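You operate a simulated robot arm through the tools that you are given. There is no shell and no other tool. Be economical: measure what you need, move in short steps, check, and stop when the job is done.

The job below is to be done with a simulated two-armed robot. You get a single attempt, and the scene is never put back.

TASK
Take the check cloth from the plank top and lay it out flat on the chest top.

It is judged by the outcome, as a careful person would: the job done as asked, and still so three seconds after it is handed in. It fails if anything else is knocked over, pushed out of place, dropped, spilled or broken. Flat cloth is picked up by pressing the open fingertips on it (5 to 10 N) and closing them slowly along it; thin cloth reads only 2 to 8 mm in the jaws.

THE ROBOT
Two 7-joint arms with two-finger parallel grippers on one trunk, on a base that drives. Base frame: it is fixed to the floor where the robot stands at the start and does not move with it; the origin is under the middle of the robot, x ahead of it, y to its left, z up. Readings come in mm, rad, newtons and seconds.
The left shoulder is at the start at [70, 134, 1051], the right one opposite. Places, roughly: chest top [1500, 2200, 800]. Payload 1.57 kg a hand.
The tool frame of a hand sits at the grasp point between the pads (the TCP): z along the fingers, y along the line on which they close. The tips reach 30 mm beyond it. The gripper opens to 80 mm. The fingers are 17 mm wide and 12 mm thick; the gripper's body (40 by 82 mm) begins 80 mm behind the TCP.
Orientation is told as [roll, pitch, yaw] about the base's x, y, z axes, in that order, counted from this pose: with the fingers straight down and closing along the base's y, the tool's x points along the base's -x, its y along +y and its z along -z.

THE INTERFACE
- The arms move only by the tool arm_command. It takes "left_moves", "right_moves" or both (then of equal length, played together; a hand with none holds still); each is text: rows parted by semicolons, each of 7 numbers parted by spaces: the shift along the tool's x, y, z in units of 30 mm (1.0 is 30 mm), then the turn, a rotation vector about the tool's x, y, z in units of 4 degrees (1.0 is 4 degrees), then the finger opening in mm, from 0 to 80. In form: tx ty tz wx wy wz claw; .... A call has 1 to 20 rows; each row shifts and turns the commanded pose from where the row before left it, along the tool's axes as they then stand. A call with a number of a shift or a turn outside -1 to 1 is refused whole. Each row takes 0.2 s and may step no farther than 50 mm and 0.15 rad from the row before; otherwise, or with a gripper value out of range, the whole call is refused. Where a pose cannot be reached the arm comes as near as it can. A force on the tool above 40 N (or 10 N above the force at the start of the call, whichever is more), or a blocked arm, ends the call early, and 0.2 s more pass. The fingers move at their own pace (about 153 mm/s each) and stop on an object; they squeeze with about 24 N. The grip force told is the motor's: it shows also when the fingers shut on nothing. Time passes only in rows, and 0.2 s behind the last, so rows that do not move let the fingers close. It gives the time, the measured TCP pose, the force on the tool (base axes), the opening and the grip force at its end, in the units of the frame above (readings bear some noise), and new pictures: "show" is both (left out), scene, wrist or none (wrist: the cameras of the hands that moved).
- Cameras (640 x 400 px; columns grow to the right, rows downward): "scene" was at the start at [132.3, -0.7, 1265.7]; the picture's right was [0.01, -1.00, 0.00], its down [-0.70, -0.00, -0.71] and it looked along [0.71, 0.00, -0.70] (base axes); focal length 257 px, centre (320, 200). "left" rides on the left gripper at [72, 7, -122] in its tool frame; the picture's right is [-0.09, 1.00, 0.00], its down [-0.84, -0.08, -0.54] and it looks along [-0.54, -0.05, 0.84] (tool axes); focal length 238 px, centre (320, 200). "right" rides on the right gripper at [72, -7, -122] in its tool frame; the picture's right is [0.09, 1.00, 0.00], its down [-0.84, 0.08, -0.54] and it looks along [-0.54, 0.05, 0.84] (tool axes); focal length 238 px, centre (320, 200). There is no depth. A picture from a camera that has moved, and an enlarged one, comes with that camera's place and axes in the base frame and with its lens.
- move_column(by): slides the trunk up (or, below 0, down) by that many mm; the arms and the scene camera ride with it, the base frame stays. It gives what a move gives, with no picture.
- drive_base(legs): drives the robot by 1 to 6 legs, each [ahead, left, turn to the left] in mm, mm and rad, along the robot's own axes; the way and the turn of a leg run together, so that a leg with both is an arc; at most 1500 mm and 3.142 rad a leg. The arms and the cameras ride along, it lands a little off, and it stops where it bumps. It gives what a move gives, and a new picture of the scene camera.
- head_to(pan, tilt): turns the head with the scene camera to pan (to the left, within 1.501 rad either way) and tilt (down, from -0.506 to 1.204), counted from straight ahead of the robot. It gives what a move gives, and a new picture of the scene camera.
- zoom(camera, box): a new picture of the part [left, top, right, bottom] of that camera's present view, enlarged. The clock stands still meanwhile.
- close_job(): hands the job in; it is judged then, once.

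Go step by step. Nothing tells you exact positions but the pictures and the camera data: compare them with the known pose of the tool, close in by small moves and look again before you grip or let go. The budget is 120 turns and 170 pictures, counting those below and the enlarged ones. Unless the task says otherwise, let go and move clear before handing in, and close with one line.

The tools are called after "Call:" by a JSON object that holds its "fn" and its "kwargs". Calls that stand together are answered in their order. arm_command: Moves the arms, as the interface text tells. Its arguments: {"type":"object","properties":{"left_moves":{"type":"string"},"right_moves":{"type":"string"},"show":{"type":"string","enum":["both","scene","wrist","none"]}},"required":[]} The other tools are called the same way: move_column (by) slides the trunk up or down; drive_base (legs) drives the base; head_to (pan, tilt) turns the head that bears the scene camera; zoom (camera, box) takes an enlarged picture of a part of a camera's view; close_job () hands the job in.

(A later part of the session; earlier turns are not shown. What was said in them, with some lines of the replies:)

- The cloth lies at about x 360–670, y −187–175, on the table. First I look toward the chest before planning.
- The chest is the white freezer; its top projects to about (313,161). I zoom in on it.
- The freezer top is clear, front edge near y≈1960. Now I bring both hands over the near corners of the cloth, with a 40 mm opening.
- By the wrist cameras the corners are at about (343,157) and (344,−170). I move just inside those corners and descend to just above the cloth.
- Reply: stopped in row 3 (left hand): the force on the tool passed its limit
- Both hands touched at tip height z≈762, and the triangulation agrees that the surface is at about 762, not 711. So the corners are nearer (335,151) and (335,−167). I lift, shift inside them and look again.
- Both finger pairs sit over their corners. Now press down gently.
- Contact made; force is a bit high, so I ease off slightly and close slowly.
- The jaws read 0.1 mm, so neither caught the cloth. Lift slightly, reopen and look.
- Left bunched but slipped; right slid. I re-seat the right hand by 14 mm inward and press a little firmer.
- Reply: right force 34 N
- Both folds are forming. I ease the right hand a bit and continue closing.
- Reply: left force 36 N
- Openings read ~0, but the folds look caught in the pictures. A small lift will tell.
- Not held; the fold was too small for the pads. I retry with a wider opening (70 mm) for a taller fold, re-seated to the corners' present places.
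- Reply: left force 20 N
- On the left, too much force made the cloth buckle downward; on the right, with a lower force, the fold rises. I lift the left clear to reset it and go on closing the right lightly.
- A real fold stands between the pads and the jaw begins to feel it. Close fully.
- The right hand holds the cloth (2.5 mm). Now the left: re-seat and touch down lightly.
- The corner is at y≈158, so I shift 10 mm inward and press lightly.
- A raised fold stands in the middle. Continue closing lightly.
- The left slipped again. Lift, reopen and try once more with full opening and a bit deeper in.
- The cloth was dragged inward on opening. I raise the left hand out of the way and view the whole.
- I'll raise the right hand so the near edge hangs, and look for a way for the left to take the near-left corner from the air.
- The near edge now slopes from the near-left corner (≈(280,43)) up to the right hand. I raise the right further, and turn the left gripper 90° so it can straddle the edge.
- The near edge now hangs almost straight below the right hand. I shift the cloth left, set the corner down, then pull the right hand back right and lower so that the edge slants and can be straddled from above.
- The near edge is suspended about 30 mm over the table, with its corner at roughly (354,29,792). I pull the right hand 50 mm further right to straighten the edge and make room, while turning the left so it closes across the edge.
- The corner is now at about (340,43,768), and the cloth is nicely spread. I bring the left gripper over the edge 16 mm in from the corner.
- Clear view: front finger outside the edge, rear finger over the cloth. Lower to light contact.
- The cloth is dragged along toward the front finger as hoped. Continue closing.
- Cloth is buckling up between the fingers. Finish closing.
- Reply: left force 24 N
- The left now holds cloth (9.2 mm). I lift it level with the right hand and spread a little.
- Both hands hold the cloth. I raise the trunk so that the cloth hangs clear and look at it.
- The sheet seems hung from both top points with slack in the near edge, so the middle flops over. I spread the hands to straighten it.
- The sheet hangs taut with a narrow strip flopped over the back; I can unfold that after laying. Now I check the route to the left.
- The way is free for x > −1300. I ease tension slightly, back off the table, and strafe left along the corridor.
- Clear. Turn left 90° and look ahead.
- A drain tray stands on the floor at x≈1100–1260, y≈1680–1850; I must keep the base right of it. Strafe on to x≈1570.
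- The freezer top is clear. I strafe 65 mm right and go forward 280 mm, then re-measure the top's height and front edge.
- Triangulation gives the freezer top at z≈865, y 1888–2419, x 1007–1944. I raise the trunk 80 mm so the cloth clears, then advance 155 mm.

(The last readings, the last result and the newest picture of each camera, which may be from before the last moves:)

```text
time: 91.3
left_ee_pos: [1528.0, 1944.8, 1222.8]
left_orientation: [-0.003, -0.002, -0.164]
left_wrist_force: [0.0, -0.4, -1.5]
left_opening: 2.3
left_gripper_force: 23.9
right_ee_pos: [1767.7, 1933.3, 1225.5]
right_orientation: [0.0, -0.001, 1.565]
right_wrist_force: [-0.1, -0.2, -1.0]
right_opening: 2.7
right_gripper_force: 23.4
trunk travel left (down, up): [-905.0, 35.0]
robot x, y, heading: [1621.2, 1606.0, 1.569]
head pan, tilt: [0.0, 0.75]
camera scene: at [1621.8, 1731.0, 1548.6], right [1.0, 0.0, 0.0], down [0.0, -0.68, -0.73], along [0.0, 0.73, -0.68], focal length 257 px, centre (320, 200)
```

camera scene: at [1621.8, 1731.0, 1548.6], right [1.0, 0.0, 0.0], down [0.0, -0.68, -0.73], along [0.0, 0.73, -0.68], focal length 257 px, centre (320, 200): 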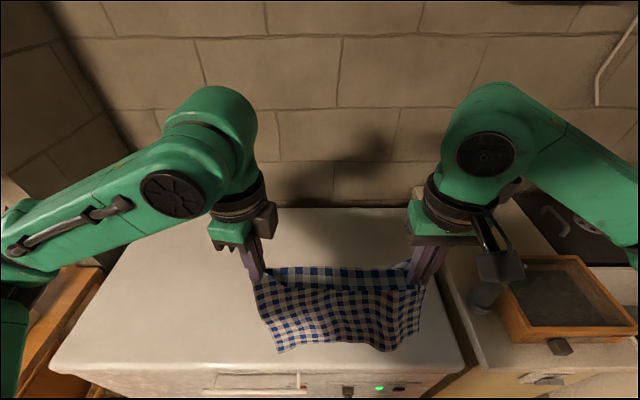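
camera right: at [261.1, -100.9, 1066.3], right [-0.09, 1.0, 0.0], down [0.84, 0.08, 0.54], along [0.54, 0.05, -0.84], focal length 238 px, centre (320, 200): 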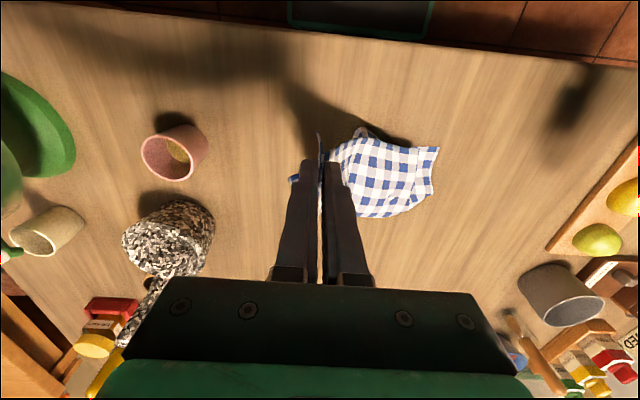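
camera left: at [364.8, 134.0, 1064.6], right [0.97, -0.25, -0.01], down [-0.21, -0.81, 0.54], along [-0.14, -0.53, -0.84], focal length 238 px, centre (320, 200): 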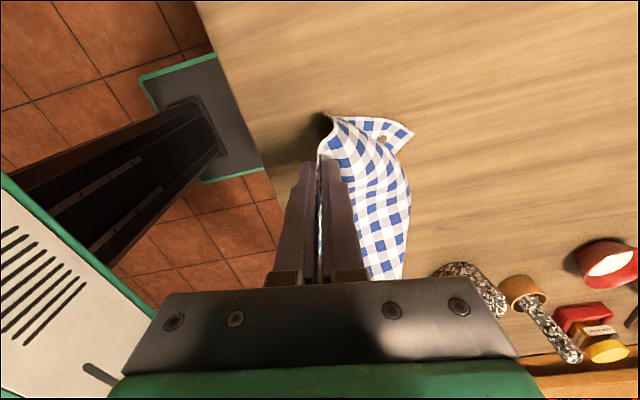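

Now both hands reach forward 250 mm over the chest.

Call:
{"fn": "arm_command", "kwargs": {"left_moves": ".136 .8225 0 0 0 0 0;.136 .8225 0 0 0 0 0;.136 .8225 0 0 0 0 0;.136 .8225 0 0 0 0 0;.136 .8225 0 0 0 0 0;.136 .8225 0 0 0 0 0;.136 .8225 0 0 0 0 0;.136 .8225 0 0 0 0 0;.136 .8225 0 0 0 0 0;.136 .8225 0 0 0 0 0;0 0 0 0 0 0 0", "right_moves": "-.833 0 0 0 0 0 0;-.833 0 0 0 0 0 0;-.833 0 0 0 0 0 0;-.833 0 0 0 0 0 0;-.833 0 0 0 0 0 0;-.833 0 0 0 0 0 0;-.833 0 0 0 0 0 0;-.833 0 0 0 0 0 0;-.833 0 0 0 0 0 0;-.833 0 0 0 0 0 0;0 0 0 0 0 0 0", "show": "scene"}}

```text
time: 93.7
left_ee_pos: [1526.2, 2199.4, 1221.4]
left_orientation: [-0.005, 0.0, -0.164]
left_wrist_force: [1.3, -0.1, 0.8]
left_opening: 2.0
left_gripper_force: 23.8
right_ee_pos: [1768.9, 2186.2, 1224.2]
right_orientation: [0.001, 0.002, 1.567]
right_wrist_force: [-1.2, -0.4, -1.0]
right_opening: 2.7
right_gripper_force: 24.5
trunk travel left (down, up): [-905.0, 35.0]
robot x, y, heading: [1621.0, 1604.3, 1.572]
head pan, tilt: [0.0, 0.75]
camera scene: at [1622.0, 1734.5, 1548.3], right [1.0, 0.0, 0.0], down [0.0, -0.68, -0.73], along [0.0, 0.73, -0.68], focal length 257 px, centre (320, 200)
```

scene: 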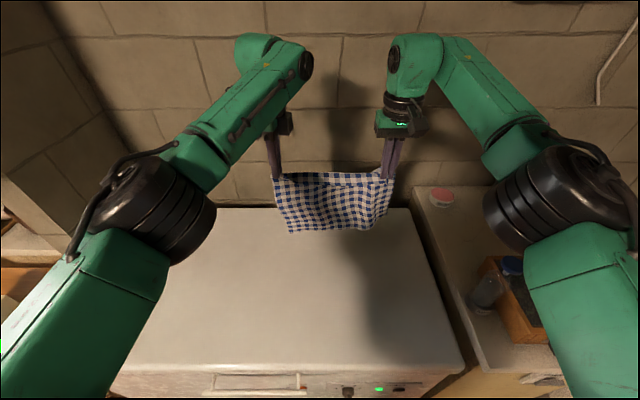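

The cloth hangs above the back part of the lid. Lower until its bottom edge rests on the lid.

Call:
{"fn": "arm_command", "kwargs": {"left_moves": "0 0 .9 0 0 0 0;0 0 .9 0 0 0 0;0 0 .9 0 0 0 0;0 0 .9 0 0 0 0;0 0 .7 0 0 0 0;0 0 0 0 0 0 0", "right_moves": "0 0 .9 0 0 0 0;0 0 .9 0 0 0 0;0 0 .9 0 0 0 0;0 0 .9 0 0 0 0;0 0 .7 0 0 0 0;0 0 0 0 0 0 0", "show": "scene"}}

Call:
{"fn": "zoom", "kwargs": {"camera": "scene", "box": [230, 170, 430, 295]}}

```text
time: 95.1
left_ee_pos: [1525.1, 2199.1, 1091.8]
left_orientation: [-0.006, -0.003, -0.163]
left_wrist_force: [1.0, 0.0, 0.3]
left_opening: 2.1
left_gripper_force: 23.5
right_ee_pos: [1767.6, 2184.9, 1093.9]
right_orientation: [0.0, 0.003, 1.566]
right_wrist_force: [-1.7, 1.0, 0.1]
right_opening: 2.5
right_gripper_force: 23.7
trunk travel left (down, up): [-905.0, 35.0]
robot x, y, heading: [1620.5, 1600.6, 1.572]
head pan, tilt: [0.0, 0.75]
camera scene: at [1621.8, 1734.7, 1548.3], right [1.0, 0.0, 0.0], down [0.0, -0.68, -0.73], along [0.0, 0.73, -0.68], focal length 257 px, centre (320, 200)
```

scene: 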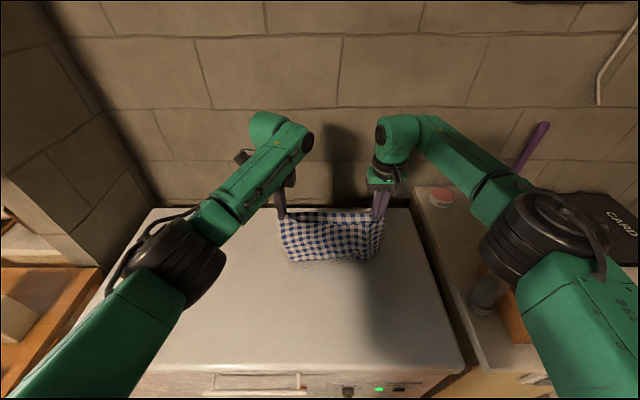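

```text
3.20 times, centred on (330, 232) of scene
camera zoom: at [1621.8, 1734.7, 1548.3], right [1.0, 0.0, 0.0], down [0.0, -0.68, -0.73], along [0.0, 0.73, -0.68], focal length 822 px, centre (288, 96)
```

zoom: 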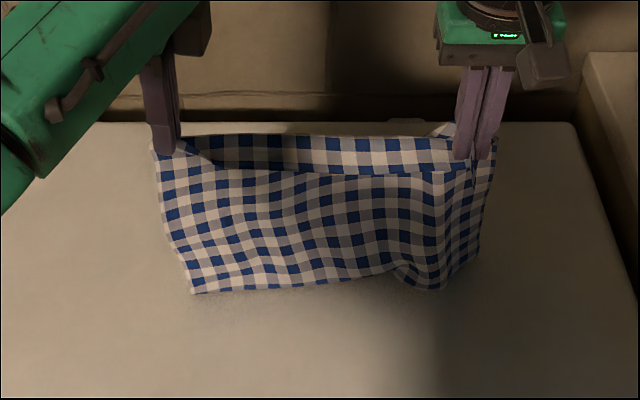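

The bottom edge touches at y≈2190. Now the laying arc: hands come back toward the robot while sinking.

Call:
{"fn": "arm_command", "kwargs": {"left_moves": "0 0 .4 0 0 0 0;-.103 -.625 .067 0 0 0 0;-.103 -.625 .067 0 0 0 0;-.1 -.609 .167 0 0 0 0;-.1 -.609 .167 0 0 0 0;-.092 -.559 .283 0 0 0 0;-.092 -.559 .283 0 0 0 0;-.0815 -.4935 .367 0 0 0 0;-.0815 -.4935 .367 0 0 0 0;-.068 -.411 .467 0 0 0 0;-.068 -.411 .467 0 0 0 0;-.052 -.3125 .533 0 0 0 0;-.052 -.3125 .533 0 0 0 0;-.033 -.197 .567 0 0 0 0;-.033 -.197 .567 0 0 0 0;0 0 0 0 0 0 0", "right_moves": "0 0 .4 0 0 0 0;.633 0 .067 0 0 0 0;.633 0 .067 0 0 0 0;.617 0 .167 0 0 0 0;.617 0 .167 0 0 0 0;.567 0 .283 0 0 0 0;.567 0 .283 0 0 0 0;.5 0 .367 0 0 0 0;.5 0 .367 0 0 0 0;.417 0 .467 0 0 0 0;.417 0 .467 0 0 0 0;.317 0 .533 0 0 0 0;.317 0 .533 0 0 0 0;.2 0 .567 0 0 0 0;.2 0 .567 0 0 0 0;0 0 0 0 0 0 0", "show": "scene"}}

Call:
{"fn": "zoom", "kwargs": {"camera": "scene", "box": [230, 200, 430, 325]}}

```text
time: 98.5
left_ee_pos: [1527.1, 2003.5, 934.8]
left_orientation: [-0.006, -0.002, -0.164]
left_wrist_force: [-0.8, -0.2, 0.4]
left_opening: 2.0
left_gripper_force: 23.4
right_ee_pos: [1765.1, 1992.2, 936.0]
right_orientation: [0.0, 0.003, 1.564]
right_wrist_force: [-0.1, 0.0, 0.6]
right_opening: 2.7
right_gripper_force: 24.0
trunk travel left (down, up): [-905.0, 35.0]
robot x, y, heading: [1623.7, 1603.0, 1.565]
head pan, tilt: [0.0, 0.75]
camera scene: at [1621.8, 1735.2, 1548.2], right [1.0, 0.0, 0.0], down [0.0, -0.68, -0.73], along [0.0, 0.73, -0.68], focal length 257 px, centre (320, 200)
```

scene: 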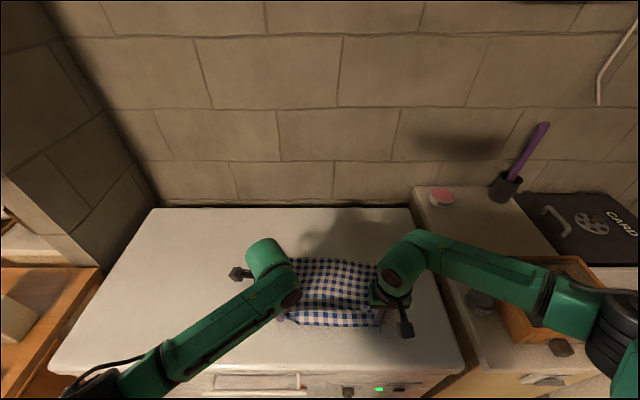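

```text
3.20 times, centred on (330, 262) of scene
camera zoom: at [1621.8, 1735.2, 1548.2], right [1.0, 0.0, 0.0], down [0.0, -0.68, -0.73], along [0.0, 0.73, -0.68], focal length 822 px, centre (288, 0)
```

zoom: 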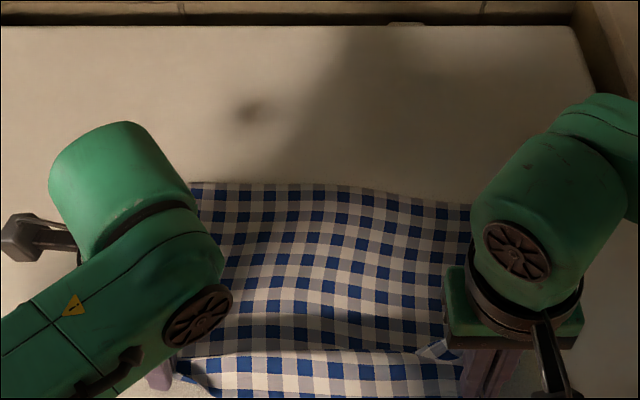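

Nearly down. Final sink and pull back about 30 mm.

Call:
{"fn": "arm_command", "kwargs": {"left_moves": "-.041 -.247 .3 0 0 0 0;-.041 -.247 .3 0 0 0 0;-.041 -.247 .3 0 0 0 0;-.041 -.247 .23 0 0 0 0;0 0 0 0 0 0 0", "right_moves": ".25 0 .3 0 0 0 0;.25 0 .3 0 0 0 0;.25 0 .3 0 0 0 0;.25 0 .23 0 0 0 0;0 0 0 0 0 0 0", "show": "wrist"}}

```text
time: 99.7
left_ee_pos: [1526.2, 1970.0, 901.1]
left_orientation: [-0.008, -0.003, -0.164]
left_wrist_force: [0.4, -1.2, 0.9]
left_opening: 2.0
left_gripper_force: 23.0
right_ee_pos: [1765.6, 1959.9, 902.6]
right_orientation: [0.001, 0.003, 1.568]
right_wrist_force: [-0.1, -0.3, -0.3]
right_opening: 2.7
right_gripper_force: 24.1
trunk travel left (down, up): [-905.0, 35.0]
robot x, y, heading: [1618.1, 1602.5, 1.566]
head pan, tilt: [0.0, 0.75]
camera right: at [1772.3, 1888.9, 1025.1], right [-1.0, -0.09, 0.0], down [-0.07, 0.84, 0.54], along [-0.05, 0.54, -0.84], focal length 238 px, centre (320, 200)
camera left: at [1456.6, 1990.0, 1022.3], right [0.25, 0.97, -0.01], down [0.81, -0.21, 0.54], along [0.53, -0.14, -0.84], focal length 238 px, centre (320, 200)
```

right: 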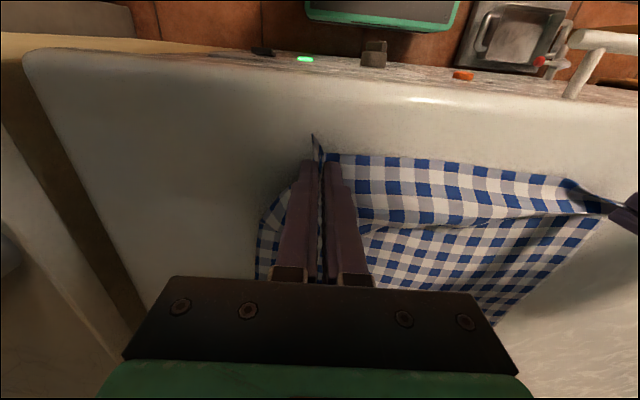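
left: 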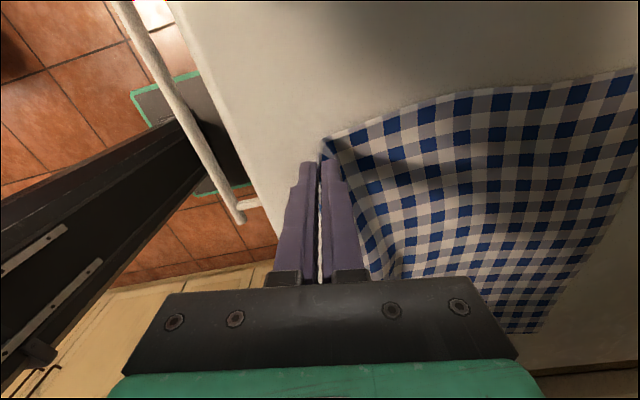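

The cloth lies well on the lid, with a strip about 50 mm wide folded over on top along the near side. I release: the right spreads its pinch outward with slight contact, the left opens a little and lifts.

Call:
{"fn": "arm_command", "kwargs": {"left_moves": "0 0 .1 0 0 0 0;0 0 0 0 0 0 8;0 0 0 0 0 0 16;0 0 -.3 0 0 0 24;0 0 -.6 0 0 0 24;0 0 -1 0 0 0 24;0 0 -1 0 0 0 24;0 0 -1 0 0 0 24;0 0 0 0 0 0 24", "right_moves": "0 0 .2 0 0 0 0;0 0 .05 0 0 0 10;0 0 0 0 0 0 20;0 0 0 0 0 0 30;0 0 0 0 0 0 45;0 0 -.6 0 0 0 45;0 0 -1 0 0 0 45;0 0 -1 0 0 0 45;0 0 -1 0 0 0 45", "show": "both"}}

```text
time: 101.7
left_ee_pos: [1527.5, 1972.6, 1016.4]
left_orientation: [-0.007, -0.001, -0.165]
left_wrist_force: [0.3, 0.5, -0.1]
left_opening: 24.2
left_gripper_force: 0.1
right_ee_pos: [1766.7, 1960.8, 1003.3]
right_orientation: [0.002, 0.004, 1.565]
right_wrist_force: [-0.2, -0.1, -0.2]
right_opening: 44.8
right_gripper_force: 0.0
trunk travel left (down, up): [-905.0, 35.0]
robot x, y, heading: [1623.4, 1605.7, 1.57]
head pan, tilt: [0.0, 0.75]
camera scene: at [1621.7, 1734.7, 1548.2], right [1.0, 0.0, 0.0], down [0.0, -0.68, -0.73], along [0.0, 0.73, -0.68], focal length 257 px, centre (320, 200)
camera right: at [1772.8, 1888.7, 1124.9], right [-1.0, -0.09, 0.0], down [-0.07, 0.84, 0.54], along [-0.05, 0.54, -0.84], focal length 238 px, centre (320, 200)
camera left: at [1456.9, 1991.7, 1137.8], right [0.25, 0.97, -0.01], down [0.81, -0.21, 0.54], along [0.53, -0.14, -0.84], focal length 238 px, centre (320, 200)
```

scene: 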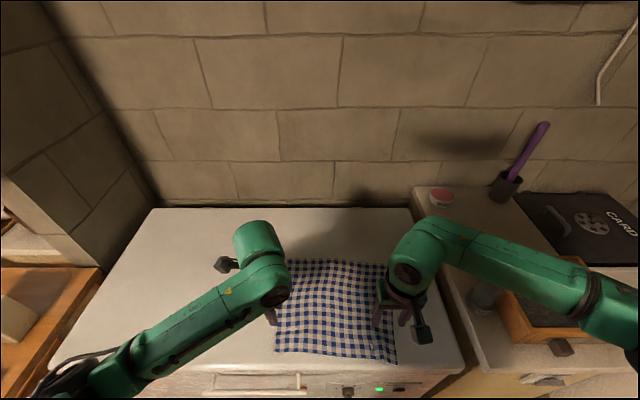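
right: 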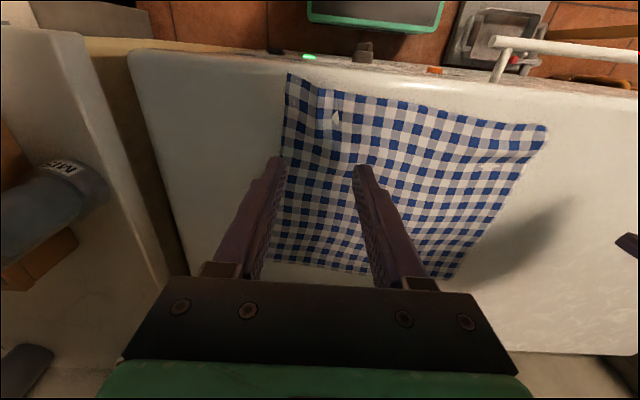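
left: 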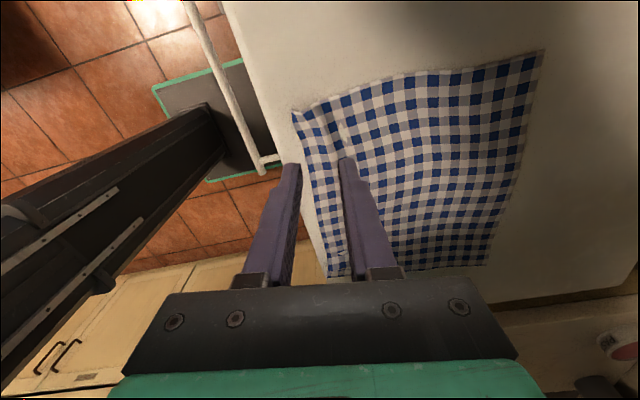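

The folded strip sprang open and the cloth lies almost flat. I lift the hands clear and inspect.

Call:
{"fn": "arm_command", "kwargs": {"left_moves": "0 0 -1 0 0 0 24;.5 0 -1 0 0 0 24;-1 0 -1 0 0 0 24;-1 0 -1 0 0 0 24;-1 0 0 0 0 0 24;-1 0 0 0 0 0 24", "right_moves": "0 0 -1 0 0 0 45;0 0 -1 0 0 0 45;0 -1 -1 0 0 0 45;0 -1 -1 0 0 0 45;0 -1 0 0 0 0 45;0 -1 0 0 0 0 45", "show": "none"}}

Call:
{"fn": "zoom", "kwargs": {"camera": "scene", "box": [230, 240, 430, 375]}}

```text
time: 103.1
left_ee_pos: [1633.0, 1957.8, 1134.0]
left_orientation: [-0.007, 0.001, -0.16]
left_wrist_force: [-0.1, 0.3, -0.1]
left_opening: 24.1
left_gripper_force: 0.1
right_ee_pos: [1888.4, 1959.0, 1122.2]
right_orientation: [0.005, 0.004, 1.567]
right_wrist_force: [-0.2, -0.1, 0.8]
right_opening: 45.0
right_gripper_force: 0.0
trunk travel left (down, up): [-905.0, 35.0]
robot x, y, heading: [1620.9, 1602.1, 1.566]
head pan, tilt: [0.0, 0.75]
```

```text
2.96 times, centred on (330, 308) of scene
camera zoom: at [1625.1, 1734.5, 1548.3], right [1.0, 0.0, 0.0], down [0.0, -0.68, -0.73], along [0.0, 0.73, -0.68], focal length 761 px, centre (290, -118)
```

zoom: 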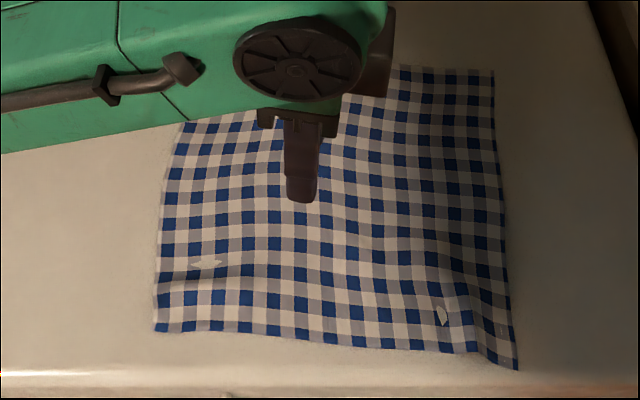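

The cloth lies nearly flat; I moved the left hand the wrong way, so I bring it back left and check for wrinkles.

Call:
{"fn": "arm_command", "kwargs": {"left_moves": "1 0 0 0 0 0 24;1 0 0 0 0 0 24;1 0 0 0 0 0 24;1 0 0 0 0 0 24;1 0 0 0 0 0 24;1 0 0 0 0 0 24;1 -.3 0 0 0 0 24;1 -.3 0 0 0 0 24;1 -.3 0 0 0 0 24", "show": "none"}}

Call:
{"fn": "zoom", "kwargs": {"camera": "scene", "box": [230, 240, 430, 375]}}

Call:
{"fn": "zoom", "kwargs": {"camera": "right", "box": [200, 0, 640, 300]}}

Call:
{"fn": "zoom", "kwargs": {"camera": "left", "box": [200, 0, 640, 300]}}

```text
time: 105.1
left_ee_pos: [1359.4, 1974.9, 1135.3]
left_orientation: [-0.006, -0.004, -0.166]
left_wrist_force: [-0.4, -0.1, -0.5]
left_opening: 24.1
left_gripper_force: 0.0
right_ee_pos: [1885.8, 1959.4, 1123.1]
right_orientation: [0.001, 0.003, 1.564]
right_wrist_force: [-0.7, -0.1, -0.4]
right_opening: 44.9
right_gripper_force: 0.0
trunk travel left (down, up): [-905.0, 35.0]
robot x, y, heading: [1622.2, 1603.2, 1.568]
head pan, tilt: [0.0, 0.75]
```

```text
2.96 times, centred on (330, 308) of scene
camera zoom: at [1620.9, 1734.2, 1548.3], right [1.0, 0.0, 0.0], down [0.0, -0.68, -0.73], along [0.0, 0.73, -0.68], focal length 761 px, centre (290, -118)
```

zoom: 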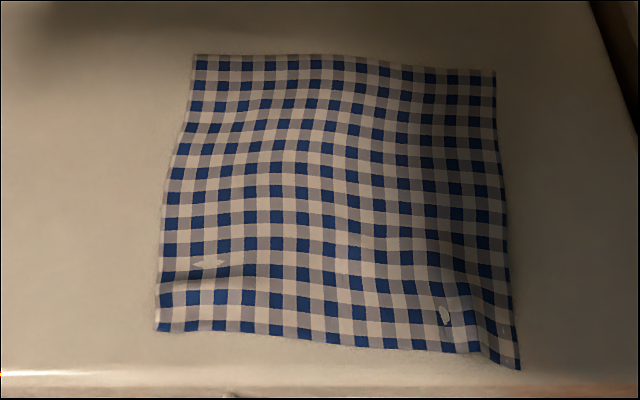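

```text
1.33 times, centred on (420, 150) of right
camera zoom: at [1891.7, 1887.8, 1245.2], right [-1.0, -0.09, 0.0], down [-0.07, 0.84, 0.54], along [-0.05, 0.54, -0.84], focal length 318 px, centre (187, 267)
```

zoom: 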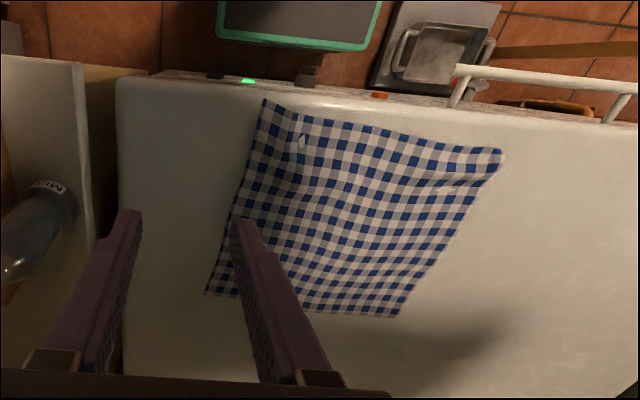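

```text
1.33 times, centred on (420, 150) of left
camera zoom: at [1289.3, 1992.9, 1256.6], right [0.25, 0.97, -0.01], down [0.81, -0.21, 0.55], along [0.53, -0.14, -0.84], focal length 318 px, centre (187, 267)
```

zoom: 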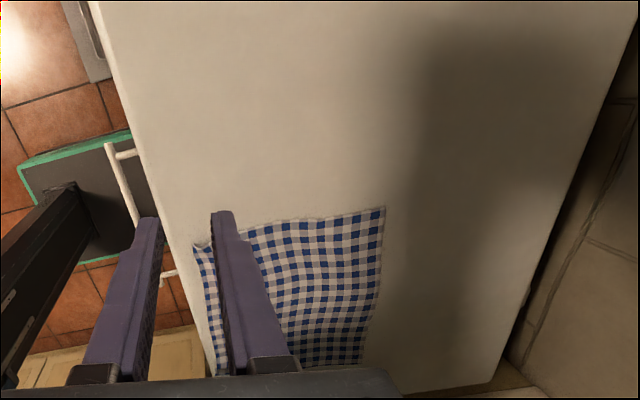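

The whole cloth lies spread on the lid, within its edges, with only slight ripples, and both hands are clear. I hand in.

Call:
{"fn": "close_job", "kwargs": {}}

```text
The job is handed in.
```

The check cloth is off the plank top and lies spread out on the chest (freezer) lid, fully within its edges. A few slight ripples remain along the near and right sides. I saw nothing else knocked over or moved, both hands are empty and clear, and the job is handed in.
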